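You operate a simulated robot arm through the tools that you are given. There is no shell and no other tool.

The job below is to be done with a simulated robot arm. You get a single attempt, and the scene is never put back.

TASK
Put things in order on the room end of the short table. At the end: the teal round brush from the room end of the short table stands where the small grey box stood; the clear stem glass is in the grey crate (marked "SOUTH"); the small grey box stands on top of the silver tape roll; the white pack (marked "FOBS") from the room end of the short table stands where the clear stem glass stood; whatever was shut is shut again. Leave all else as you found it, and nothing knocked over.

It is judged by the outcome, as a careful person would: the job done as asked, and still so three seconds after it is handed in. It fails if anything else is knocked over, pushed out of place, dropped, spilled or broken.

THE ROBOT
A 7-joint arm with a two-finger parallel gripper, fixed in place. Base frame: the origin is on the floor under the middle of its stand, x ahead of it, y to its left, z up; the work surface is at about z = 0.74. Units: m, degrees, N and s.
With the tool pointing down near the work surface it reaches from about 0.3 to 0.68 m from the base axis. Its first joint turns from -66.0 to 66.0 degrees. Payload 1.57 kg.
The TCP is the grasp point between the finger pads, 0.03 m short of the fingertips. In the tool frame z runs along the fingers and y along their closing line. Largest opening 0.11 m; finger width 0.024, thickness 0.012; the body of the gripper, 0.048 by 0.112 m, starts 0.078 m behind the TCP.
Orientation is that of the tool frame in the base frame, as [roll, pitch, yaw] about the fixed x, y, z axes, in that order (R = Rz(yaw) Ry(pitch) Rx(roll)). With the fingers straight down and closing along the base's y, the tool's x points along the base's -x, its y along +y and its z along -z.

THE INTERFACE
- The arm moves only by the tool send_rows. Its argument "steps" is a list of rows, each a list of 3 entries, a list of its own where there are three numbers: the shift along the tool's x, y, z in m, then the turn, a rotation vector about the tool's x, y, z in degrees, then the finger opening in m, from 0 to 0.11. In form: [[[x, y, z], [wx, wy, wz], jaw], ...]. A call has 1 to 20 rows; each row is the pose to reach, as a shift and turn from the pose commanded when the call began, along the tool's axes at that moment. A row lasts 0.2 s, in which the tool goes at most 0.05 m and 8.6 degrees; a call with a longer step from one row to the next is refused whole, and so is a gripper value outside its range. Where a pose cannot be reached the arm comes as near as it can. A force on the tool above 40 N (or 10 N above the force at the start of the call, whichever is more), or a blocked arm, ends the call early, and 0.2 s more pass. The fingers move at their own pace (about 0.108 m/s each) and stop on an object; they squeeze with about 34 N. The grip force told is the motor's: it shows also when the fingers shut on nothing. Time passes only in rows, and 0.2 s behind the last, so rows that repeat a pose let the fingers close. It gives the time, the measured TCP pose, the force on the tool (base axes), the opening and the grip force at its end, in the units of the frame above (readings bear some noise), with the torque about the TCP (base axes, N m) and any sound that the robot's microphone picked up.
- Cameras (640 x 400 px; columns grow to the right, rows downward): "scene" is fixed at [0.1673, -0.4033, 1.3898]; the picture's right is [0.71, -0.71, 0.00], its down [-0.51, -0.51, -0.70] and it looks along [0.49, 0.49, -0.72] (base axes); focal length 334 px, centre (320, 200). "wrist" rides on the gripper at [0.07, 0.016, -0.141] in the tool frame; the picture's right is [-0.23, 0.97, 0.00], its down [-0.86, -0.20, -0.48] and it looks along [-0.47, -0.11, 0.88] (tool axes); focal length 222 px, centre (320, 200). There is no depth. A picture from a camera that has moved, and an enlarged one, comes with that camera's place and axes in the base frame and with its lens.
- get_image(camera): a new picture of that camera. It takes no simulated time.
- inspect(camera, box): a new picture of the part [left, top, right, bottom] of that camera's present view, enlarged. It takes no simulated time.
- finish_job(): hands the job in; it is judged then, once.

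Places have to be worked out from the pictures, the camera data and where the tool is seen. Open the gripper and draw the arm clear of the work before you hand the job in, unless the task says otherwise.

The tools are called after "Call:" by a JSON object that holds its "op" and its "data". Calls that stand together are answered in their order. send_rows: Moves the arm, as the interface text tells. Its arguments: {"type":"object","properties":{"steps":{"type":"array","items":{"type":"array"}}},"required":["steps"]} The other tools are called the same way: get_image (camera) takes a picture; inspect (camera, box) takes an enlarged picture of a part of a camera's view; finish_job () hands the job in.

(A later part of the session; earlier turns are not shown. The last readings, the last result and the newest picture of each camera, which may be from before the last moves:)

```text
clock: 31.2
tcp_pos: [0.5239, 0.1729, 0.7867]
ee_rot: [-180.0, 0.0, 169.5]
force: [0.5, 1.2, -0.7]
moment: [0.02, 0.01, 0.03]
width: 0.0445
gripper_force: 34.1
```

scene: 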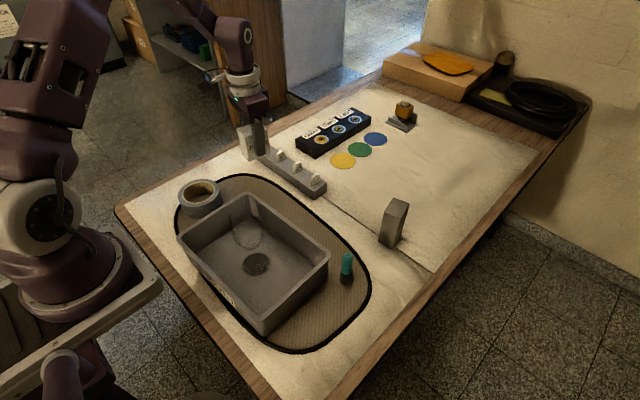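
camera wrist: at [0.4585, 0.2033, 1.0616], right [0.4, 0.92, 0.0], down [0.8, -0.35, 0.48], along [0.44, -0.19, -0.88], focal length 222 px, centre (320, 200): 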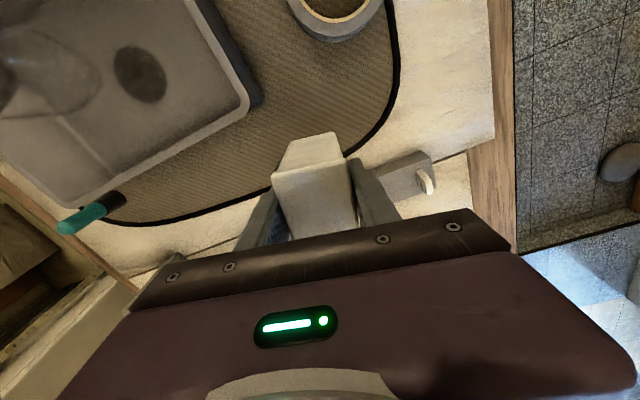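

The force is easing (−0.7 N), so contact is near. One to two more millimetres.

Call:
{"op": "send_rows", "data": {"steps": [[[0, 0, 0.001], [0, 0, 0], 0.03], [[0, 0, 0.0015], [0, 0, 0], 0.03], [[0, 0, 0.0015], [0, 0, 0], 0.03]]}}

```text
clock: 32.0
tcp_pos: [0.5234, 0.1729, 0.7861]
ee_rot: [180.0, 0.0, 169.6]
force: [0.6, 0.3, -2.0]
moment: [-0.01, -0.05, -0.01]
width: 0.0446
gripper_force: 33.8
```

Not in contact yet (−2.0 N). Another 1.5 mm.

Call:
{"op": "send_rows", "data": {"steps": [[[0, 0, 0.001], [0, 0, 0], 0.03], [[0, 0, 0.0015], [0, 0, 0], 0.03], [[0, 0, 0.0015], [0, 0, 0], 0.03]]}}

Call:
{"op": "inspect", "data": {"camera": "scene", "box": [230, 140, 310, 210]}}

```text
clock: 32.8
tcp_pos: [0.5246, 0.1735, 0.7854]
ee_rot: [-180.0, 0.1, 169.5]
force: [0.2, -0.8, 23.9]
moment: [-0.09, 0.54, 0.01]
width: 0.0447
gripper_force: 33.8
```

```text
5.71 times, centred on (270, 175) of scene
camera zoom: at [0.1669, -0.4034, 1.3898], right [0.71, -0.71, 0.0], down [-0.51, -0.51, -0.7], along [0.49, 0.49, -0.72], focal length 1908 px, centre (606, 343)
```

zoom: 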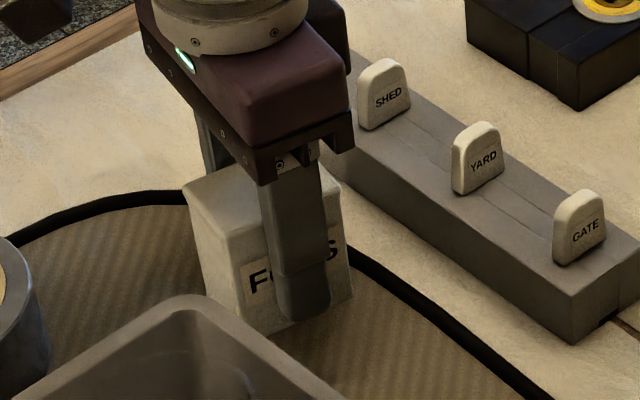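

Firm contact (24 N). I'll ease up one millimetre, then release slowly.

Call:
{"op": "send_rows", "data": {"steps": [[[0, 0, -0.001], [0, 0, 0], 0.03], [[0, 0, -0.001], [0, 0, 0], 0.046], [[0, 0, -0.001], [0, 0, 0], 0.052], [[0, 0, -0.001], [0, 0, 0], 0.062], [[0, 0, -0.001], [0, 0, 0], 0.075], [[0, 0, -0.001], [0, 0, 0], 0.08]]}}

Call:
{"op": "inspect", "data": {"camera": "scene", "box": [230, 140, 310, 210]}}

```text
clock: 34.2
tcp_pos: [0.524, 0.1725, 0.785]
ee_rot: [180.0, 0.0, 169.5]
force: [-0.9, 0.9, -0.5]
moment: [-0.01, -0.02, 0.04]
width: 0.0802
gripper_force: 0.1
```

```text
5.71 times, centred on (270, 175) of scene
camera zoom: at [0.1673, -0.4033, 1.3898], right [0.71, -0.71, 0.0], down [-0.51, -0.51, -0.7], along [0.49, 0.49, -0.72], focal length 1908 px, centre (606, 343)
```

zoom: 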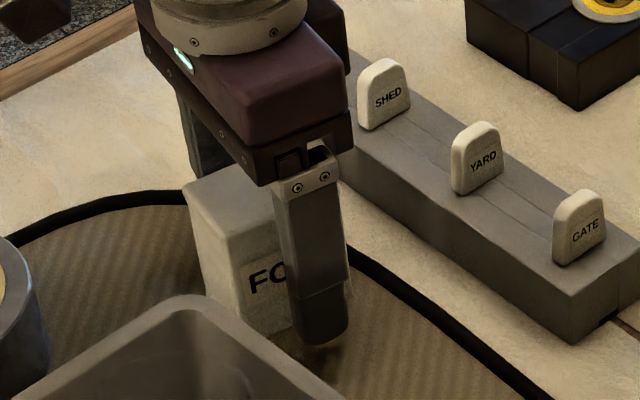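

The pack stands on its own. I'll lift straight up clear of it.

Call:
{"op": "send_rows", "data": {"steps": [[[0, 0, -0.015], [0, 0, 0], 0.08], [[0, 0, -0.045], [0, 0, 0], 0.08], [[0, 0, -0.085], [0, 0, 0], 0.08], [[0, 0, -0.125], [0, 0, 0], 0.09], [[0, 0, -0.165], [0, 0, 0], 0.1], [[0, 0, -0.2], [0, 0, 0], 0.11], [[0, 0, -0.23], [0, 0, 0], 0.11], [[0, 0, -0.23], [0, 0, 0], 0.11]]}}

Call:
{"op": "get_image", "data": {"camera": "scene"}}

Call:
{"op": "get_image", "data": {"camera": "wrist"}}

```text
clock: 36.0
tcp_pos: [0.5237, 0.1723, 1.0167]
ee_rot: [-180.0, 0.0, 169.5]
force: [0.6, 0.4, 1.0]
moment: [-0.01, -0.02, 0.03]
width: 0.1098
gripper_force: 0.1
```

```text
taken
```

scene: 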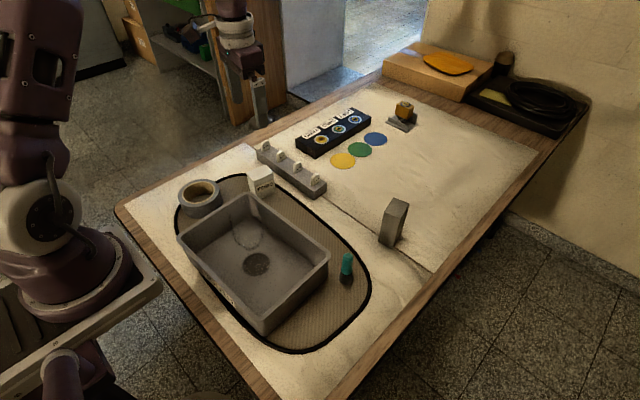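

```text
taken
camera wrist: at [0.4588, 0.202, 1.1582], right [0.4, 0.92, 0.0], down [0.8, -0.35, 0.48], along [0.44, -0.19, -0.88], focal length 222 px, centre (320, 200)
```

wrist: 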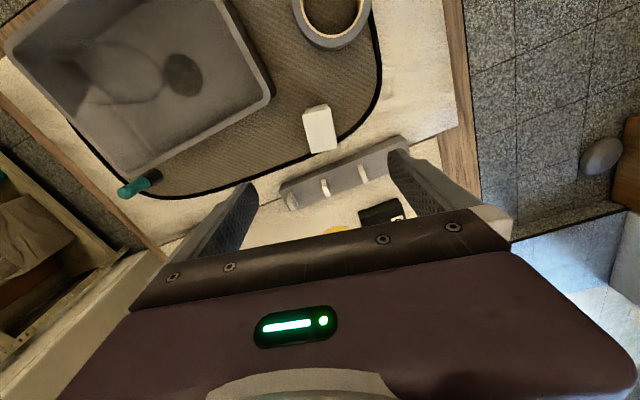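

The pack now stands where the glass was. Before fetching the grey box I'll view the tape roll from above to fix its centre and hole size precisely.

Call:
{"op": "send_rows", "data": {"steps": [[[0.03, 0.012, 0], [0, 0, -3], 0.11], [[0.06, 0.025, 0], [0, 0, -6], 0.11], [[0.09, 0.038, 0], [0, 0, -9], 0.11], [[0.12, 0.05, 0], [0, 0, -10.5], 0.11], [[0.1309, 0.0548, 0], [0, 0, -10.5], 0.11], [[0.1309, 0.0548, 0], [0, 0, -10.5], 0.11]]}}

Call:
{"op": "get_image", "data": {"camera": "wrist"}}

Call:
{"op": "inspect", "data": {"camera": "wrist", "box": [240, 60, 420, 200]}}

Call:
{"op": "inspect", "data": {"camera": "scene", "box": [220, 150, 310, 220]}}

```text
clock: 37.4
tcp_pos: [0.4056, 0.25, 1.015]
ee_rot: [-180.0, 0.1, -180.0]
force: [0.5, -0.3, 0.4]
moment: [-0.02, 0.0, -0.01]
width: 0.1099
gripper_force: 0.1
```

```text
taken
camera wrist: at [0.3356, 0.2678, 1.1574], right [0.23, 0.97, 0.0], down [0.86, -0.2, 0.48], along [0.47, -0.11, -0.88], focal length 222 px, centre (320, 200)
```

wrist: 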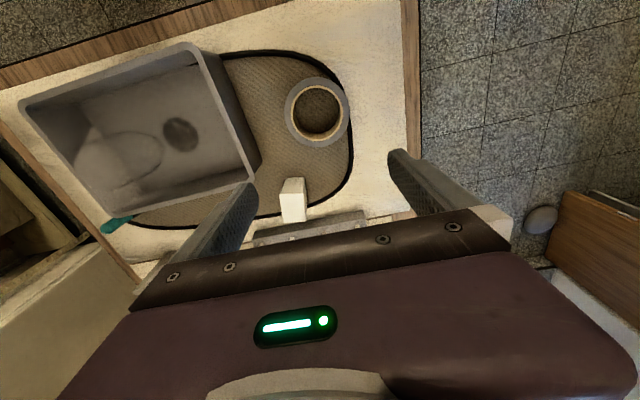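

```text
2.86 times, centred on (330, 130) of wrist
camera zoom: at [0.3356, 0.2678, 1.1574], right [0.23, 0.97, 0.0], down [0.86, -0.2, 0.48], along [0.47, -0.11, -0.88], focal length 635 px, centre (291, 400)
```

zoom: 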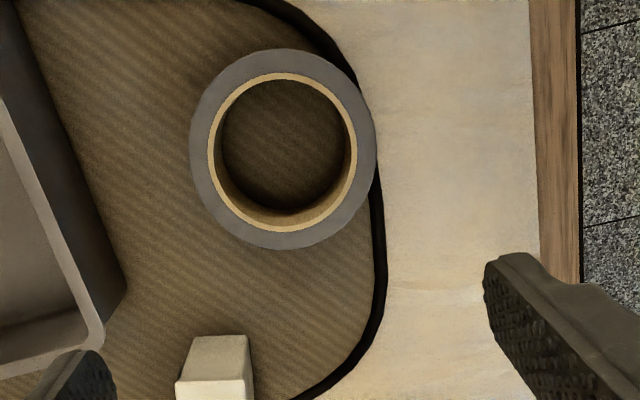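

```text
5.71 times, centred on (265, 185) of scene
camera zoom: at [0.1673, -0.4033, 1.3898], right [0.71, -0.71, 0.0], down [-0.51, -0.51, -0.7], along [0.49, 0.49, -0.72], focal length 1908 px, centre (634, 286)
```

zoom: 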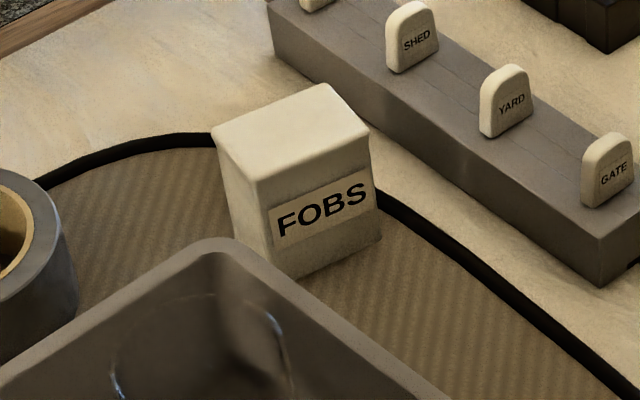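

The tape roll's centre is about (0.3825, 0.2513), outer diameter ≈103 mm, hole ≈76 mm. Now I'll travel high over to the grey box at about (0.644, −0.168), turning the tool by about +14° to match it.

Call:
{"op": "send_rows", "data": {"steps": [[[-0.017, -0.03, 0], [0, 0, 0], 0.11], [[-0.034, -0.06, 0], [0, 0, -1], 0.11], [[-0.051, -0.09, 0], [0, 0, -2], 0.11], [[-0.068, -0.12, 0], [0, 0, -3], 0.11], [[-0.085, -0.15, 0], [0, 0, -4], 0.11], [[-0.102, -0.18, 0], [0, 0, -5], 0.11], [[-0.119, -0.21, 0], [0, 0, -6], 0.11], [[-0.136, -0.24, 0], [0, 0, -7], 0.11], [[-0.153, -0.27, 0], [0, 0, -8], 0.11], [[-0.17, -0.3, 0], [0, 0, -9], 0.11], [[-0.187, -0.33, 0], [0, 0, -10], 0.11], [[-0.204, -0.36, 0], [0, 0, -11], 0.11], [[-0.221, -0.39, 0], [0, 0, -12.5], 0.11], [[-0.234, -0.418, 0], [0, 0, -13.8], 0.11], [[-0.234, -0.418, 0], [0, 0, -13.8], 0.11]]}}

Call:
{"op": "get_image", "data": {"camera": "wrist"}}

Call:
{"op": "inspect", "data": {"camera": "wrist", "box": [250, 80, 400, 200]}}

```text
clock: 40.6
tcp_pos: [0.6398, -0.169, 1.0137]
ee_rot: [179.9, 0.0, -166.1]
force: [0.2, 0.3, -0.1]
moment: [0.01, 0.02, 0.0]
width: 0.1101
gripper_force: 0.0
```

```text
taken
camera wrist: at [0.5686, -0.1682, 1.1566], right [-0.01, 1.0, 0.0], down [0.88, 0.01, 0.48], along [0.48, 0.01, -0.88], focal length 222 px, centre (320, 200)
```

wrist: 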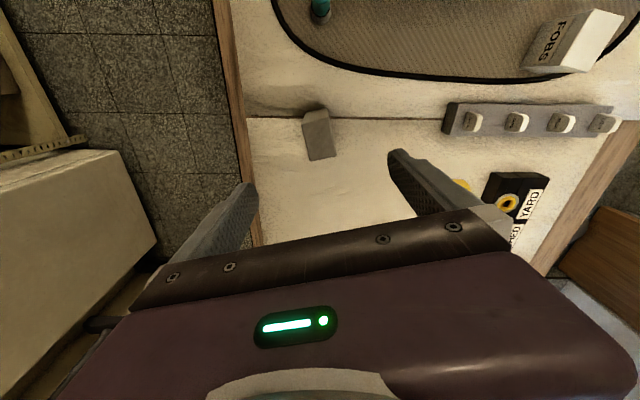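

```text
3.33 times, centred on (325, 140) of wrist
camera zoom: at [0.5686, -0.1682, 1.1566], right [-0.01, 1.0, 0.0], down [0.88, 0.01, 0.48], along [0.48, 0.01, -0.88], focal length 740 px, centre (303, 400)
```

zoom: 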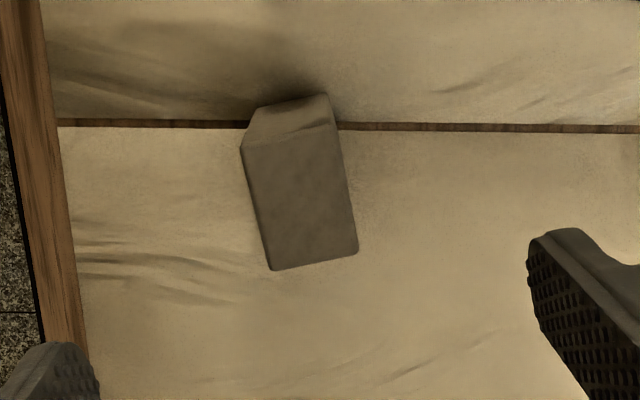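

The box centre is confirmed at about (0.6437, −0.1687), yaw ≈13°, with a 38 mm side between the fingers. I'll shift 3.5 mm and descend to z≈0.81 around its upper half.

Call:
{"op": "send_rows", "data": {"steps": [[[-0.0036, -0.001, 0.02], [0, 0, 0.7], 0.1], [[-0.0036, -0.001, 0.055], [0, 0, 0.7], 0.08], [[-0.0036, -0.001, 0.09], [0, 0, 0.7], 0.08], [[-0.0036, -0.001, 0.12], [0, 0, 0.7], 0.08], [[-0.0036, -0.001, 0.14], [0, 0, 0.7], 0.08], [[-0.0036, -0.001, 0.14], [0, 0, 0.7], 0.08]]}}

Call:
{"op": "get_image", "data": {"camera": "wrist"}}

Call:
{"op": "inspect", "data": {"camera": "scene", "box": [320, 130, 460, 260]}}

```text
clock: 42.0
tcp_pos: [0.6442, -0.1662, 0.8741]
ee_rot: [180.0, -0.1, -166.9]
force: [0.4, 0.7, 1.0]
moment: [-0.01, 0.05, -0.01]
width: 0.0799
gripper_force: 0.1
```

```text
taken
camera wrist: at [0.5723, -0.1649, 1.0173], right [0.0, 1.0, 0.0], down [0.88, 0.0, 0.48], along [0.48, 0.0, -0.88], focal length 222 px, centre (320, 200)
```

wrist: 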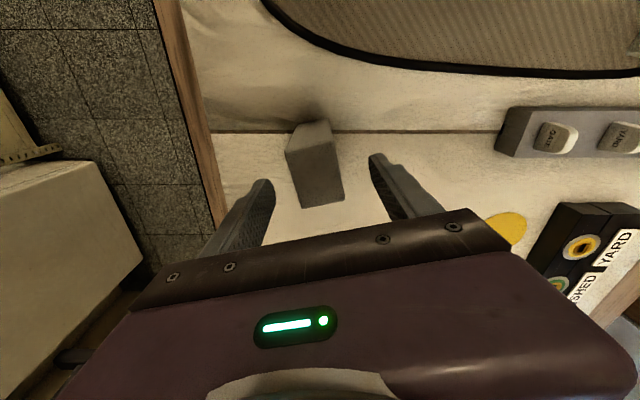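

```text
3.08 times, centred on (390, 195) of scene
camera zoom: at [0.1673, -0.4033, 1.3898], right [0.71, -0.71, 0.0], down [-0.51, -0.51, -0.7], along [0.49, 0.49, -0.72], focal length 1028 px, centre (105, 215)
```

zoom: 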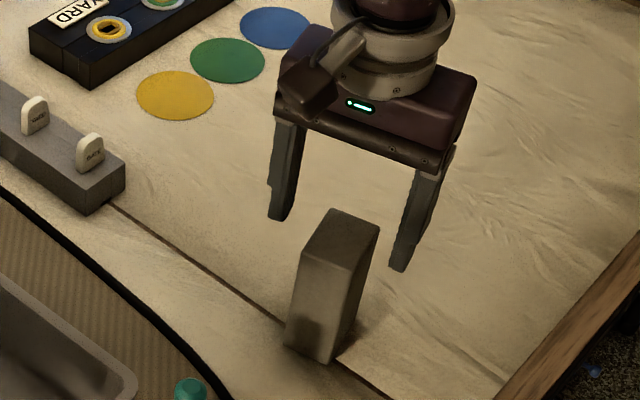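

The box appears about 3–4 mm toward −y of the finger midline. I'll correct that while descending to the grasp height, then close gently.

Call:
{"op": "send_rows", "data": {"steps": [[[0.001, -0.0032, 0.01], [0, 0, 0], 0.08], [[0.001, -0.0032, 0.035], [0, 0, 0], 0.08], [[0.001, -0.0032, 0.055], [0, 0, 0], 0.08], [[0.001, -0.0032, 0.064], [0, 0, 0], 0.08], [[0.001, -0.0032, 0.064], [0, 0, 0], 0.068], [[0.001, -0.0032, 0.064], [0, 0, 0], 0.058], [[0.001, -0.0032, 0.064], [0, 0, 0], 0.05], [[0.001, -0.0032, 0.064], [0, 0, 0], 0.045], [[0.001, -0.0032, 0.064], [0, 0, 0], 0.041], [[0.001, -0.0032, 0.064], [0, 0, 0], 0.038], [[0.001, -0.0032, 0.064], [0, 0, 0], 0.034], [[0.001, -0.0032, 0.064], [0, 0, 0], 0.03], [[0.001, -0.0032, 0.064], [0, 0, 0], 0.03]]}}

Call:
{"op": "get_image", "data": {"camera": "wrist"}}

Call:
{"op": "inspect", "data": {"camera": "scene", "box": [340, 150, 460, 260]}}

```text
clock: 44.8
tcp_pos: [0.6413, -0.1717, 0.8125]
ee_rot: [179.9, 0.0, -166.8]
force: [-0.3, 0.3, 0.2]
moment: [0.02, -0.01, 0.0]
width: 0.0395
gripper_force: 34.2
```

```text
taken
camera wrist: at [0.5715, -0.169, 0.954], right [0.0, 1.0, 0.0], down [0.88, 0.0, 0.48], along [0.48, 0.0, -0.88], focal length 222 px, centre (320, 200)
```

wrist: 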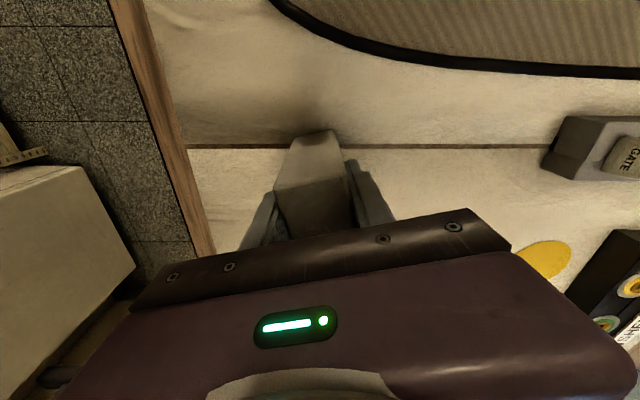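

```text
3.64 times, centred on (400, 205) of scene
camera zoom: at [0.1673, -0.4033, 1.3898], right [0.71, -0.71, 0.0], down [-0.51, -0.51, -0.7], along [0.49, 0.49, -0.72], focal length 1214 px, centre (29, 182)
```

zoom: 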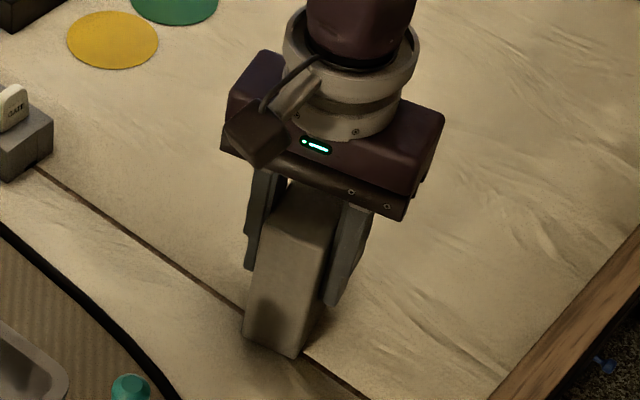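

The box is gripped (39.5 mm, 34 N). I'll lift it straight up and check it.

Call:
{"op": "send_rows", "data": {"steps": [[[0, 0, -0.008], [0, 0, 0], 0.03], [[0, 0, -0.03], [0, 0, 0], 0.03], [[0, 0, -0.065], [0, 0, 0], 0.03], [[0, 0, -0.1], [0, 0, 0], 0.03], [[0, 0, -0.14], [0, 0, 0], 0.03], [[0, 0, -0.17], [0, 0, 0], 0.03], [[0, 0, -0.185], [0, 0, 0], 0.03], [[0, 0, -0.185], [0, 0, 0], 0.03]]}}

Call:
{"op": "inspect", "data": {"camera": "scene", "box": [320, 90, 480, 270]}}

Call:
{"op": "inspect", "data": {"camera": "wrist", "box": [240, 80, 420, 240]}}

```text
clock: 46.6
tcp_pos: [0.6435, -0.1706, 0.9975]
ee_rot: [-179.9, 0.0, -166.9]
force: [0.3, -0.6, -0.9]
moment: [0.03, -0.01, 0.06]
width: 0.0393
gripper_force: 33.9
```

```text
2.22 times, centred on (400, 180) of scene
camera zoom: at [0.1673, -0.4033, 1.3898], right [0.71, -0.71, 0.0], down [-0.51, -0.51, -0.7], along [0.49, 0.49, -0.72], focal length 742 px, centre (142, 244)
```

zoom: 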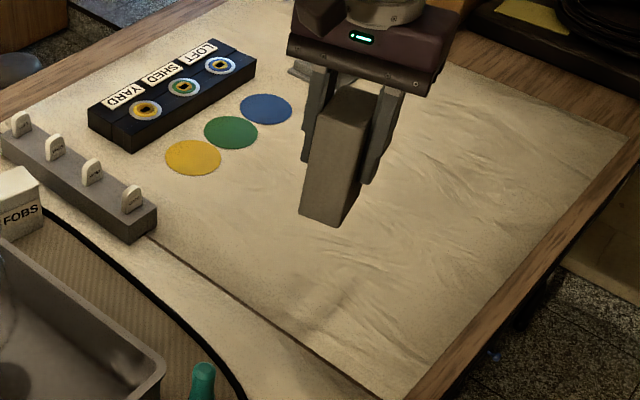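

```text
2.50 times, centred on (330, 160) of wrist
camera zoom: at [0.5727, -0.1689, 1.1387], right [0.0, 1.0, 0.0], down [0.88, 0.0, 0.48], along [0.48, 0.0, -0.88], focal length 555 px, centre (295, 300)
```

zoom: 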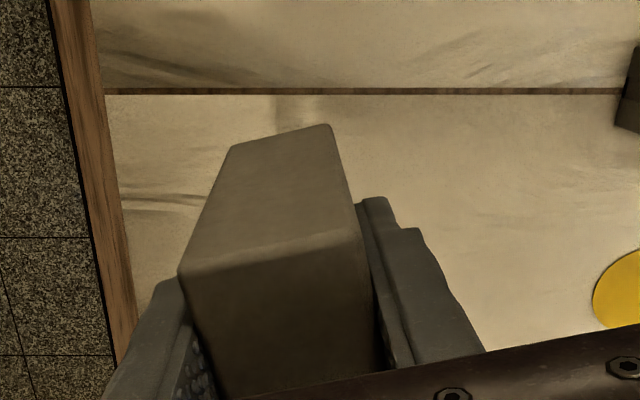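

The box hangs centred and upright in the grip (very light, ~0.1 kg). I'll carry it high over to the tape roll, turning the tool back to yaw 0.

Call:
{"op": "send_rows", "data": {"steps": [[[0.006, 0.017, 0], [0, 0, 0], 0.03], [[0.016, 0.048, 0], [0, 0, 1], 0.03], [[0.027, 0.08, 0], [0, 0, 2], 0.03], [[0.038, 0.112, 0], [0, 0, 3], 0.03], [[0.049, 0.145, 0], [0, 0, 4], 0.03], [[0.06, 0.178, 0], [0, 0, 5], 0.03], [[0.071, 0.211, 0], [0, 0, 6], 0.03], [[0.082, 0.244, 0], [0, 0, 7], 0.03], [[0.093, 0.277, 0], [0, 0, 8], 0.03], [[0.104, 0.31, 0], [0, 0, 9], 0.03], [[0.115, 0.343, 0], [0, 0, 10], 0.03], [[0.126, 0.376, 0], [0, 0, 11], 0.03], [[0.137, 0.409, 0], [0, 0, 12], 0.03], [[0.148, 0.441, 0], [0, 0, 13], 0.03], [[0.155, 0.462, 0], [0, 0, 13.1], 0.03], [[0.1576, 0.4697, 0], [0, 0, 13.1], 0.03], [[0.1576, 0.4697, 0], [0, 0, 13.1], 0.03]]}}

Call:
{"op": "get_image", "data": {"camera": "wrist"}}

Call:
{"op": "get_image", "data": {"camera": "scene"}}

```text
clock: 50.2
tcp_pos: [0.3815, 0.2509, 0.9968]
ee_rot: [179.9, 0.0, 180.0]
force: [0.5, 1.3, -0.8]
moment: [-0.01, -0.02, 0.02]
width: 0.0397
gripper_force: 33.9
```

```text
taken
camera wrist: at [0.3119, 0.2689, 1.1386], right [0.23, 0.97, 0.0], down [0.85, -0.2, 0.48], along [0.47, -0.11, -0.88], focal length 222 px, centre (320, 200)
```

wrist: 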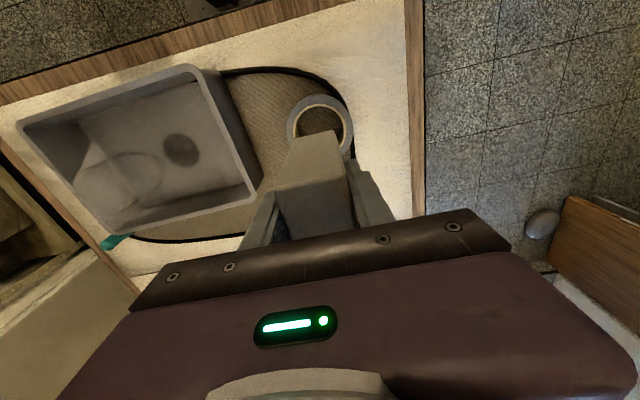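

```text
taken
```

scene: 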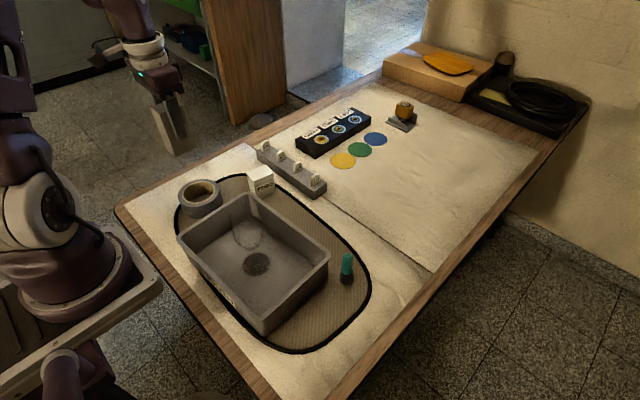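

The box is above the tape roll's centre. I'll lower it to about 2 cm above the roll and look from both cameras.

Call:
{"op": "send_rows", "data": {"steps": [[[0, 0, 0.025], [0, 0, 0], 0.03], [[0, 0, 0.05], [0, 0, 0], 0.03], [[0, 0, 0.075], [0, 0, 0], 0.03], [[0, 0, 0.1], [0, 0, 0], 0.03], [[0, 0, 0.115], [0, 0, 0], 0.03], [[0, 0, 0.115], [0, 0, 0], 0.03]]}}

Call:
{"op": "inspect", "data": {"camera": "wrist", "box": [240, 60, 420, 220]}}

Call:
{"op": "inspect", "data": {"camera": "scene", "box": [150, 110, 260, 230]}}

```text
clock: 51.6
tcp_pos: [0.3818, 0.251, 0.8802]
ee_rot: [180.0, 0.0, 180.0]
force: [0.5, -0.2, -0.2]
moment: [-0.01, -0.01, 0.03]
width: 0.0393
gripper_force: 34.2
```

```text
2.50 times, centred on (330, 140) of wrist
camera zoom: at [0.313, 0.269, 1.0223], right [0.23, 0.97, 0.0], down [0.85, -0.2, 0.48], along [0.47, -0.11, -0.88], focal length 555 px, centre (295, 350)
```

zoom: 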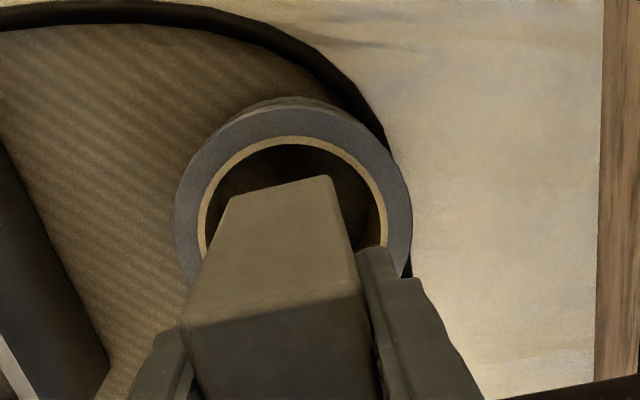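

```text
3.33 times, centred on (205, 170) of scene
camera zoom: at [0.1673, -0.4033, 1.3898], right [0.71, -0.71, 0.0], down [-0.51, -0.51, -0.7], along [0.49, 0.49, -0.72], focal length 1113 px, centre (703, 300)
```

zoom: 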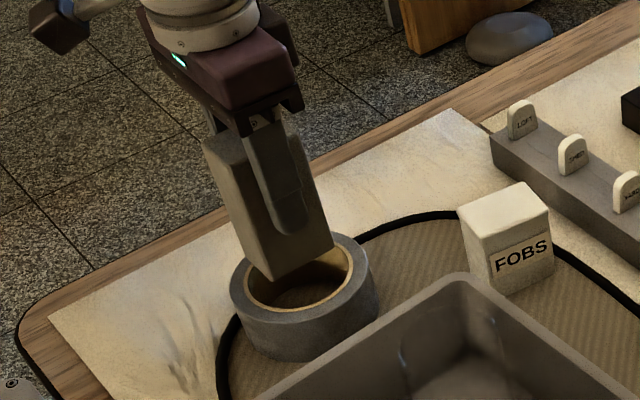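

The box bottom is centred over the roll to within about a millimetre. As the roll looks hollow, I'll lower cautiously to learn whether there is any support at roll-top height, watching the force.

Call:
{"op": "send_rows", "data": {"steps": [[[0, 0, 0.005], [0, 0, 0], 0.03], [[0, 0, 0.01], [0, 0, 0], 0.03], [[0, 0, 0.013], [0, 0, 0], 0.03], [[0, 0, 0.013], [0, 0, 0], 0.03]]}}

Call:
{"op": "inspect", "data": {"camera": "scene", "box": [160, 150, 250, 230]}}

```text
clock: 52.6
tcp_pos: [0.3822, 0.2514, 0.8675]
ee_rot: [180.0, 0.1, -180.0]
force: [-0.4, -0.1, -0.9]
moment: [-0.01, 0.04, 0.0]
width: 0.0394
gripper_force: 34.0
```

```text
5.00 times, centred on (205, 190) of scene
camera zoom: at [0.1673, -0.4033, 1.3898], right [0.71, -0.71, 0.0], down [-0.51, -0.51, -0.7], along [0.49, 0.49, -0.72], focal length 1670 px, centre (895, 250)
```

zoom: 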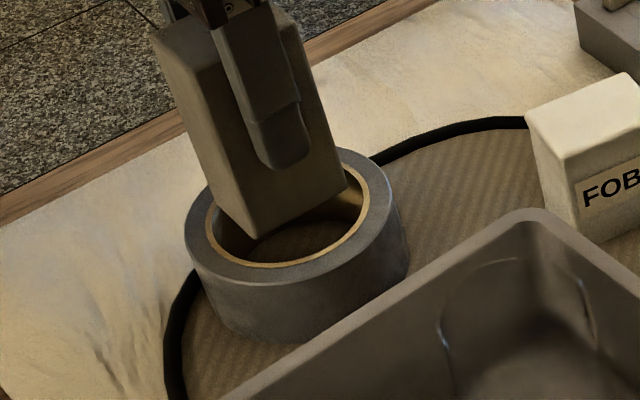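

Still free at z≈0.8675. I'll step lower in small increments.

Call:
{"op": "send_rows", "data": {"steps": [[[0, 0, 0.002], [0, 0, 0], 0.03], [[0, 0, 0.004], [0, 0, 0], 0.03], [[0, 0, 0.004], [0, 0, 0], 0.03]]}}

```text
clock: 53.4
tcp_pos: [0.3819, 0.2511, 0.8648]
ee_rot: [-180.0, 0.0, -180.0]
force: [-0.3, 0.2, -1.2]
moment: [-0.02, 0.0, 0.0]
width: 0.0397
gripper_force: 33.2
```

No contact yet; two more 2 mm steps.

Call:
{"op": "send_rows", "data": {"steps": [[[0, 0, 0.002], [0, 0, 0], 0.03], [[0, 0, 0.003], [0, 0, 0], 0.03], [[0, 0, 0.003], [0, 0, 0], 0.03]]}}

```text
clock: 54.2
tcp_pos: [0.3827, 0.2513, 0.8614]
ee_rot: [-180.0, 0.0, -179.9]
force: [0.1, 0.0, -1.0]
moment: [-0.01, -0.03, 0.0]
width: 0.0397
gripper_force: 34.4
```

Still free at z≈0.861. Continuing down by 3 mm.

Call:
{"op": "send_rows", "data": {"steps": [[[0, 0, 0.0015], [0, 0, 0], 0.03], [[0, 0, 0.003], [0, 0, 0], 0.03], [[0, 0, 0.003], [0, 0, 0], 0.03]]}}

```text
clock: 55.0
tcp_pos: [0.383, 0.2507, 0.8573]
ee_rot: [179.9, 0.1, 179.9]
force: [-3.3, -4.6, 32.8]
moment: [-0.26, -0.02, 0.01]
width: 0.0397
gripper_force: 34.1
```

Contact at box-bottom height ≈0.785 (the roll's top), with the pressure centre near the middle of the box rather than at one edge. To tell real central support from a corner just catching the rim, I'll lift a little, shift 8 mm and touch again.

Call:
{"op": "send_rows", "data": {"steps": [[[0, 0, -0.004], [0, 0, 0], 0.03], [[0.004, 0, -0.006], [0, 0, 0], 0.03], [[0.008, 0, -0.006], [0, 0, 0], 0.03], [[0.008, 0, -0.003], [0, 0, 0], 0.03], [[0.008, 0, -0.002], [0, 0, 0], 0.03], [[0.008, 0, -0.001], [0, 0, 0], 0.03], [[0.008, 0, -0.001], [0, 0, 0], 0.03]]}}

```text
clock: 56.6
tcp_pos: [0.3726, 0.2512, 0.859]
ee_rot: [180.0, 0.0, 179.9]
force: [0.7, -0.1, -0.5]
moment: [-0.01, 0.03, -0.04]
width: 0.0397
gripper_force: 33.9
```

Free at 0.859 with an 8 mm shift. I'll lower 1 mm more.

Call:
{"op": "send_rows", "data": {"steps": [[[0, 0, 0.0005], [0, 0, 0], 0.03], [[0, 0, 0.001], [0, 0, 0], 0.03], [[0, 0, 0.001], [0, 0, 0], 0.03]]}}

```text
clock: 57.4
tcp_pos: [0.3723, 0.2514, 0.8592]
ee_rot: [-179.9, -0.1, 180.0]
force: [-3.1, -1.5, 14.0]
moment: [-0.12, -0.09, 0.03]
width: 0.0397
gripper_force: 33.6
```

With the box shifted 8 mm toward −x, the pressure came on the inner (+x) side, right over the visual hole, so the roll's top does bear load across its middle. I'll return to centre and set the box down there gently.

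Call:
{"op": "send_rows", "data": {"steps": [[[0, 0, -0.004], [0, 0, 0], 0.03], [[-0.004, 0, -0.006], [0, 0, 0], 0.03], [[-0.008, 0, -0.006], [0, 0, 0], 0.03], [[-0.008, 0, -0.004], [0, 0, 0], 0.03], [[-0.008, 0, -0.002], [0, 0, 0], 0.03], [[-0.008, 0, -0.001], [0, 0, 0], 0.03], [[-0.008, 0, -0.001], [0, 0, 0], 0.03]]}}

Call:
{"op": "inspect", "data": {"camera": "scene", "box": [160, 130, 250, 230]}}

Call:
{"op": "inspect", "data": {"camera": "wrist", "box": [240, 60, 420, 220]}}

```text
clock: 59.0
tcp_pos: [0.3826, 0.2504, 0.8596]
ee_rot: [180.0, 0.0, 180.0]
force: [0.0, 0.3, -0.9]
moment: [0.0, 0.01, 0.0]
width: 0.0397
gripper_force: 33.8
```

```text
4.00 times, centred on (205, 180) of scene
camera zoom: at [0.1673, -0.4033, 1.3898], right [0.71, -0.71, 0.0], down [-0.51, -0.51, -0.7], along [0.49, 0.49, -0.72], focal length 1336 px, centre (780, 280)
```

zoom: 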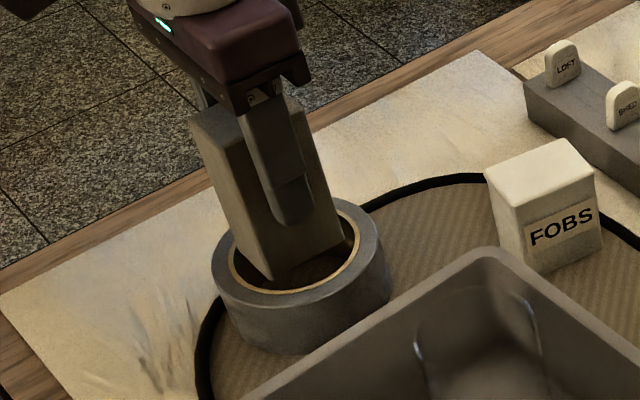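

```text
2.50 times, centred on (330, 140) of wrist
camera zoom: at [0.3128, 0.2691, 1.0019], right [0.23, 0.97, 0.0], down [0.86, -0.2, 0.48], along [0.47, -0.11, -0.88], focal length 555 px, centre (295, 350)
```

zoom: 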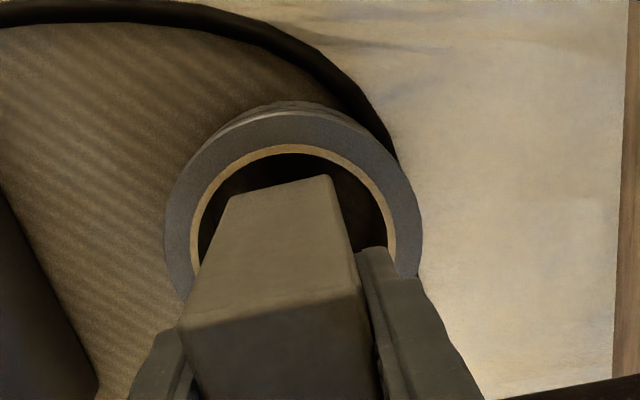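

The roll hasn't moved and the box is centred. I'll lower to light contact.

Call:
{"op": "send_rows", "data": {"steps": [[[0, 0, 0.0005], [0, 0, 0], 0.03], [[0, 0, 0.001], [0, 0, 0], 0.03], [[0, 0, 0.001], [0, 0, 0], 0.03]]}}

```text
clock: 59.8
tcp_pos: [0.381, 0.2512, 0.8584]
ee_rot: [180.0, -0.1, -180.0]
force: [-3.0, -2.2, 23.4]
moment: [-0.21, -0.08, 0.01]
width: 0.0396
gripper_force: 33.9
```

Contact again with the pressure centre within the box's base (≈13 mm from its middle). I'll ease off slightly and open the fingers by only a couple of millimetres, so they still guard the box, then look.

Call:
{"op": "send_rows", "data": {"steps": [[[0, 0, -0.0005], [0, 0, 0], 0.036], [[0, 0, -0.0005], [0, 0, 0], 0.04], [[0, 0, -0.0005], [0, 0, 0], 0.042], [[0, 0, -0.0005], [0, 0, 0], 0.043], [[0, 0, -0.0005], [0, 0, 0], 0.044], [[0, 0, -0.0005], [0, 0, 0], 0.044]]}}

Call:
{"op": "inspect", "data": {"camera": "scene", "box": [160, 130, 250, 230]}}

Call:
{"op": "inspect", "data": {"camera": "wrist", "box": [240, 60, 420, 220]}}

```text
clock: 61.2
tcp_pos: [0.3813, 0.2512, 0.8605]
ee_rot: [179.9, 0.0, 180.0]
force: [0.4, 0.2, 0.1]
moment: [-0.01, -0.01, -0.04]
width: 0.0443
gripper_force: 0.1
```

```text
4.00 times, centred on (205, 180) of scene
camera zoom: at [0.1673, -0.4033, 1.3898], right [0.71, -0.71, 0.0], down [-0.51, -0.51, -0.7], along [0.49, 0.49, -0.72], focal length 1336 px, centre (780, 280)
```

zoom: 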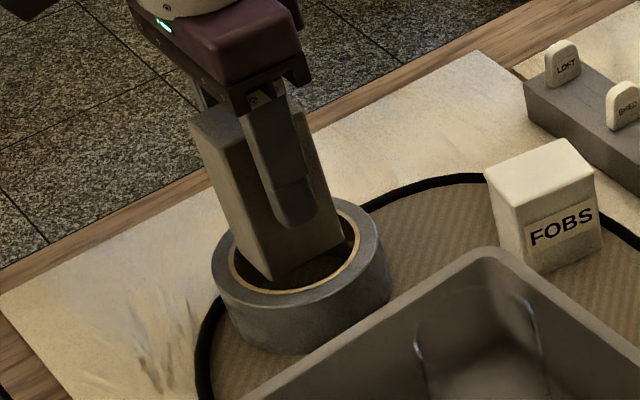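

```text
2.50 times, centred on (330, 140) of wrist
camera zoom: at [0.313, 0.2691, 1.0014], right [0.23, 0.97, 0.0], down [0.86, -0.2, 0.48], along [0.47, -0.11, -0.88], focal length 555 px, centre (295, 350)
```

zoom: 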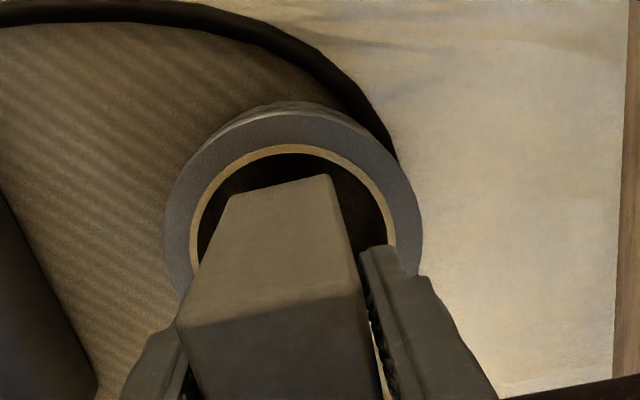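

The box stays put on top of the roll with the fingers no longer touching it, so it is truly supported. I'll open the fingers further and watch.

Call:
{"op": "send_rows", "data": {"steps": [[[0, 0, 0], [0, 0, 0], 0.05], [[0, 0, 0], [0, 0, 0], 0.06], [[0, 0, 0], [0, 0, 0], 0.07], [[0, 0, 0], [0, 0, 0], 0.075], [[0, 0, 0], [0, 0, 0], 0.075]]}}

Call:
{"op": "inspect", "data": {"camera": "scene", "box": [160, 130, 250, 230]}}

Call:
{"op": "inspect", "data": {"camera": "wrist", "box": [240, 60, 420, 220]}}

```text
clock: 62.4
tcp_pos: [0.3826, 0.2508, 0.8594]
ee_rot: [180.0, 0.1, -180.0]
force: [0.3, -0.9, 1.0]
moment: [0.01, -0.01, 0.02]
width: 0.075
gripper_force: 0.0
```

```text
4.00 times, centred on (205, 180) of scene
camera zoom: at [0.1673, -0.4033, 1.3898], right [0.71, -0.71, 0.0], down [-0.51, -0.51, -0.7], along [0.49, 0.49, -0.72], focal length 1336 px, centre (780, 280)
```

zoom: 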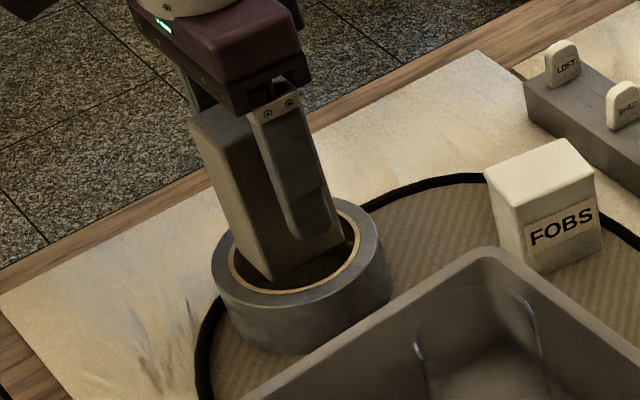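

```text
2.50 times, centred on (330, 140) of wrist
camera zoom: at [0.313, 0.2691, 1.0014], right [0.23, 0.97, 0.0], down [0.86, -0.2, 0.48], along [0.47, -0.11, -0.88], focal length 555 px, centre (295, 350)
```

zoom: 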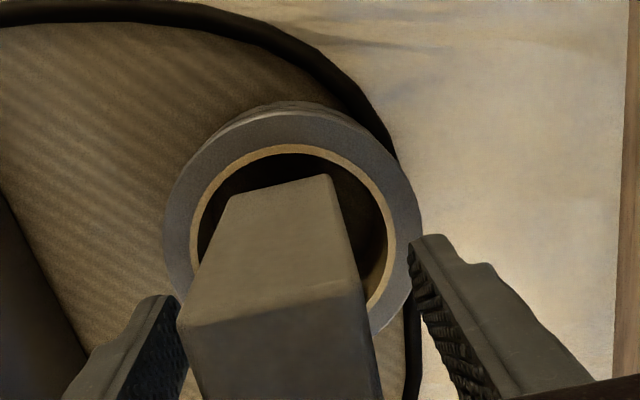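

The box stands upright and unmoving on the roll. I'll rise straight up, clear of its top.

Call:
{"op": "send_rows", "data": {"steps": [[[0, 0, -0.01], [0, 0, 0], 0.075], [[0, 0, -0.03], [0, 0, 0], 0.075], [[0, 0, -0.06], [0, 0, 0], 0.08], [[0, 0, -0.095], [0, 0, 0], 0.09], [[0, 0, -0.13], [0, 0, 0], 0.1], [[0, 0, -0.16], [0, 0, 0], 0.11], [[0, 0, -0.175], [0, 0, 0], 0.11], [[0, 0, -0.175], [0, 0, 0], 0.11]]}}

Call:
{"op": "get_image", "data": {"camera": "scene"}}

Call:
{"op": "inspect", "data": {"camera": "wrist", "box": [240, 40, 420, 220]}}

Call:
{"op": "inspect", "data": {"camera": "scene", "box": [160, 120, 250, 230]}}

```text
clock: 64.2
tcp_pos: [0.3812, 0.2493, 1.0347]
ee_rot: [180.0, 0.0, 180.0]
force: [0.0, 0.3, -1.1]
moment: [0.02, -0.01, 0.01]
width: 0.1102
gripper_force: 0.1
```

```text
taken
```

scene: 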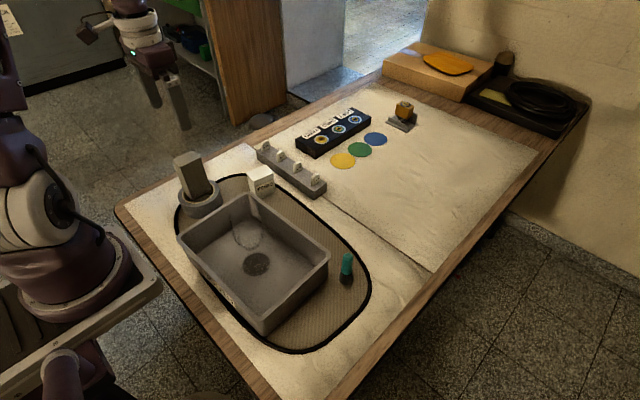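

```text
2.22 times, centred on (330, 130) of wrist
camera zoom: at [0.313, 0.2682, 1.1774], right [0.23, 0.97, 0.0], down [0.86, -0.2, 0.48], along [0.47, -0.11, -0.88], focal length 494 px, centre (298, 356)
```

zoom: 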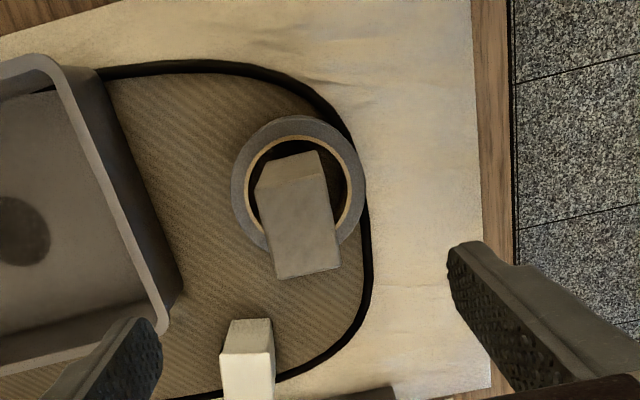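

```text
3.64 times, centred on (205, 175) of scene
camera zoom: at [0.1673, -0.4033, 1.3898], right [0.71, -0.71, 0.0], down [-0.51, -0.51, -0.7], along [0.49, 0.49, -0.72], focal length 1214 px, centre (738, 291)
```

zoom: 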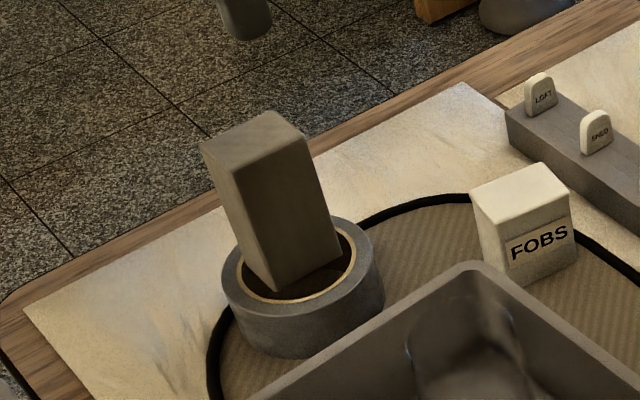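

The box stands neatly on the tape roll. Last object: the teal brush at about (0.482, −0.170), close to the crate corner, so I'll approach with the fingers turned 60° to keep them away from the crate, and first move high above it.

Call:
{"op": "send_rows", "data": {"steps": [[[-0.007, -0.03, 0], [0, 0, 3], 0.11], [[-0.014, -0.063, 0], [0, 0, 8], 0.11], [[-0.021, -0.096, 0], [0, 0, 13], 0.11], [[-0.028, -0.129, 0], [0, 0, 18], 0.11], [[-0.035, -0.162, 0], [0, 0, 23], 0.11], [[-0.042, -0.195, 0], [0, 0, 28], 0.11], [[-0.049, -0.228, 0], [0, 0, 33], 0.11], [[-0.056, -0.261, 0], [0, 0, 38], 0.11], [[-0.063, -0.294, 0], [0, 0, 43], 0.11], [[-0.07, -0.327, 0], [0, 0, 48], 0.11], [[-0.078, -0.36, 0], [0, 0, 53], 0.11], [[-0.088, -0.393, 0], [0, 0, 57], 0.11], [[-0.097, -0.42, 0], [0, 0, 60], 0.11], [[-0.097, -0.42, 0], [0, 0, 60], 0.11]]}}

Call:
{"op": "get_image", "data": {"camera": "wrist"}}

Call:
{"op": "get_image", "data": {"camera": "scene"}}

```text
clock: 67.2
tcp_pos: [0.4785, -0.1681, 1.0357]
ee_rot: [-179.9, -0.1, 120.0]
force: [-0.2, -0.4, -0.1]
moment: [0.01, 0.01, 0.03]
width: 0.1098
gripper_force: 0.1
```

```text
taken
camera wrist: at [0.4586, -0.0981, 1.1773], right [0.96, 0.29, 0.0], down [0.25, -0.84, 0.48], along [0.14, -0.46, -0.88], focal length 222 px, centre (320, 200)
```

wrist: 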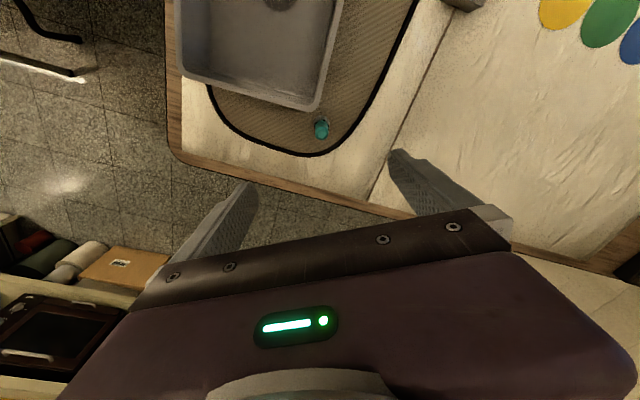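

```text
taken
```

scene: 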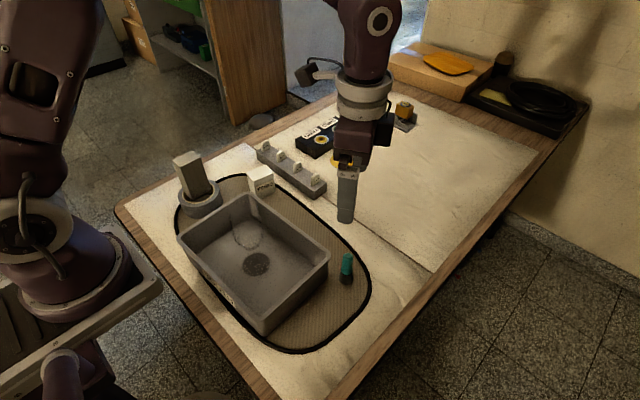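

I'm above the brush; I'll zoom in to refine its position relative to the tool and the crate corner.

Call:
{"op": "inspect", "data": {"camera": "wrist", "box": [270, 80, 380, 170]}}

```text
4.44 times, centred on (325, 125) of wrist
camera zoom: at [0.4586, -0.0981, 1.1773], right [0.96, 0.29, 0.0], down [0.25, -0.84, 0.48], along [0.14, -0.46, -0.88], focal length 987 px, centre (298, 533)
```

zoom: 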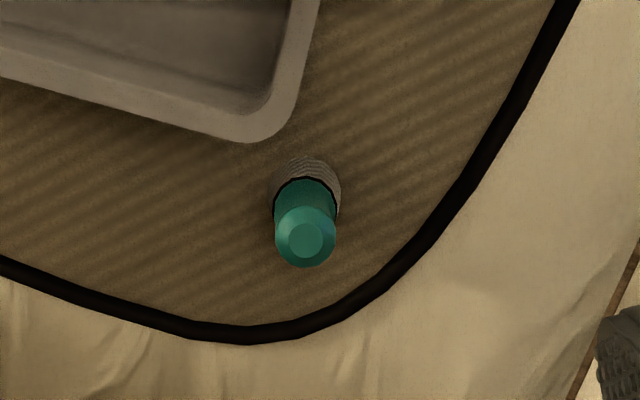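

The brush axis is at about (0.4817, −0.1695), with the crate rim about 33 mm away on the side clear of the fingers. I'll shift 3 mm, set the opening to 0.06, and descend to just above the brush.

Call:
{"op": "send_rows", "data": {"steps": [[[-0.0028, 0.0015, 0.02], [0, 0, 0], 0.09], [[-0.0028, 0.0015, 0.055], [0, 0, 0], 0.06], [[-0.0028, 0.0015, 0.09], [0, 0, 0], 0.06], [[-0.0028, 0.0015, 0.125], [0, 0, 0], 0.06], [[-0.0028, 0.0015, 0.15], [0, 0, 0], 0.06], [[-0.0028, 0.0015, 0.155], [0, 0, 0], 0.06], [[-0.0028, 0.0015, 0.155], [0, 0, 0], 0.06]]}}

Call:
{"op": "inspect", "data": {"camera": "wrist", "box": [220, 80, 420, 230]}}

Call:
{"op": "inspect", "data": {"camera": "scene", "box": [290, 170, 410, 310]}}

```text
clock: 68.8
tcp_pos: [0.4818, -0.1713, 0.8795]
ee_rot: [179.9, 0.0, 120.0]
force: [-0.1, 0.2, 0.0]
moment: [0.01, -0.02, 0.02]
width: 0.0598
gripper_force: 0.1
```

```text
2.67 times, centred on (320, 155) of wrist
camera zoom: at [0.4617, -0.1014, 1.0215], right [0.96, 0.29, 0.0], down [0.25, -0.84, 0.48], along [0.14, -0.46, -0.88], focal length 592 px, centre (320, 320)
```

zoom: 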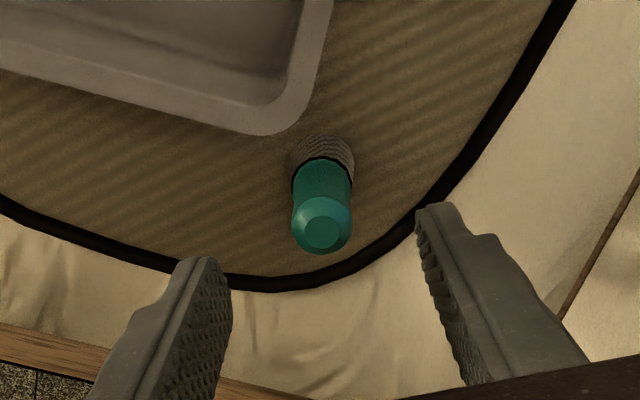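

```text
2.86 times, centred on (350, 240) of scene
camera zoom: at [0.1673, -0.4033, 1.3898], right [0.71, -0.71, 0.0], down [-0.51, -0.51, -0.7], along [0.49, 0.49, -0.72], focal length 954 px, centre (234, 86)
```

zoom: 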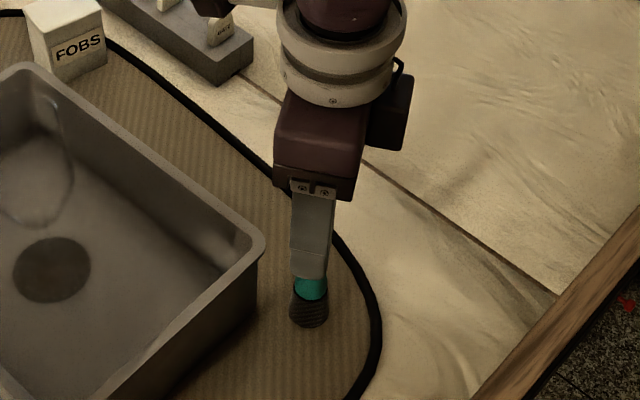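

The brush top lies between the fingers within 2 mm. I'll go down to z≈0.806 and close gently on the teal handle.

Call:
{"op": "send_rows", "data": {"steps": [[[0.0015, 0, 0.02], [0, 0, 0], 0.06], [[0.0015, 0, 0.045], [0, 0, 0], 0.06], [[0.0015, 0, 0.065], [0, 0, 0], 0.06], [[0.0015, 0, 0.0735], [0, 0, 0], 0.06], [[0.0015, 0, 0.0735], [0, 0, 0], 0.05], [[0.0015, 0, 0.0735], [0, 0, 0], 0.042], [[0.0015, 0, 0.0735], [0, 0, 0], 0.035], [[0.0015, 0, 0.0735], [0, 0, 0], 0.03], [[0.0015, 0, 0.0735], [0, 0, 0], 0.026], [[0.0015, 0, 0.0735], [0, 0, 0], 0.023], [[0.0015, 0, 0.0735], [0, 0, 0], 0.02], [[0.0015, 0, 0.0735], [0, 0, 0], 0.016], [[0.0015, 0, 0.0735], [0, 0, 0], 0.012], [[0.0015, 0, 0.0735], [0, 0, 0], 0.012]]}}

Call:
{"op": "inspect", "data": {"camera": "wrist", "box": [220, 80, 420, 230]}}

Call:
{"op": "inspect", "data": {"camera": "scene", "box": [290, 170, 410, 310]}}

```text
clock: 71.8
tcp_pos: [0.4814, -0.1711, 0.8057]
ee_rot: [-179.9, 0.0, 119.9]
force: [0.7, -0.9, 1.4]
moment: [0.0, -0.02, 0.0]
width: 0.0222
gripper_force: 33.6
```

```text
2.67 times, centred on (320, 155) of wrist
camera zoom: at [0.4611, -0.1006, 0.9475], right [0.96, 0.29, 0.0], down [0.25, -0.84, 0.48], along [0.14, -0.46, -0.88], focal length 592 px, centre (320, 320)
```

zoom: 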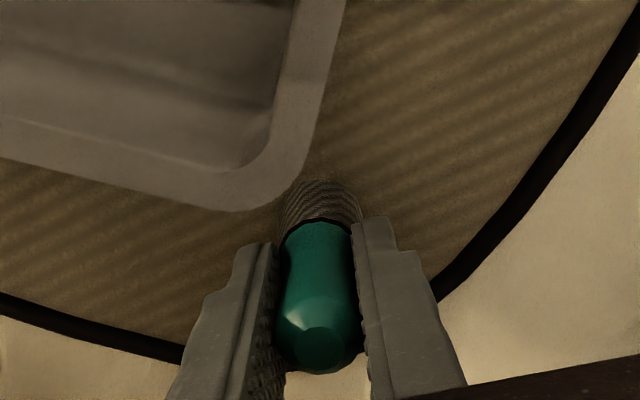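

```text
2.86 times, centred on (350, 240) of scene
camera zoom: at [0.1673, -0.4033, 1.3898], right [0.71, -0.71, 0.0], down [-0.51, -0.51, -0.7], along [0.49, 0.49, -0.72], focal length 954 px, centre (234, 86)
```

zoom: 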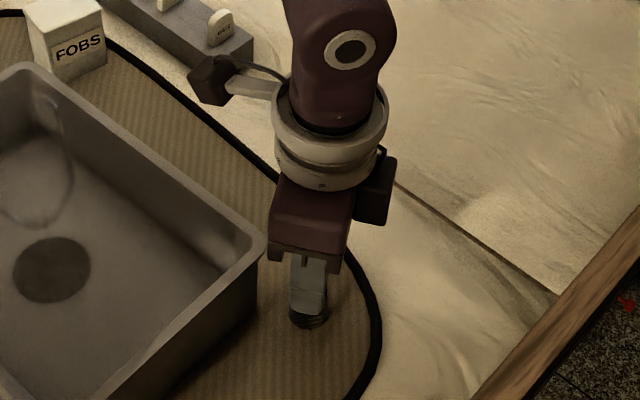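

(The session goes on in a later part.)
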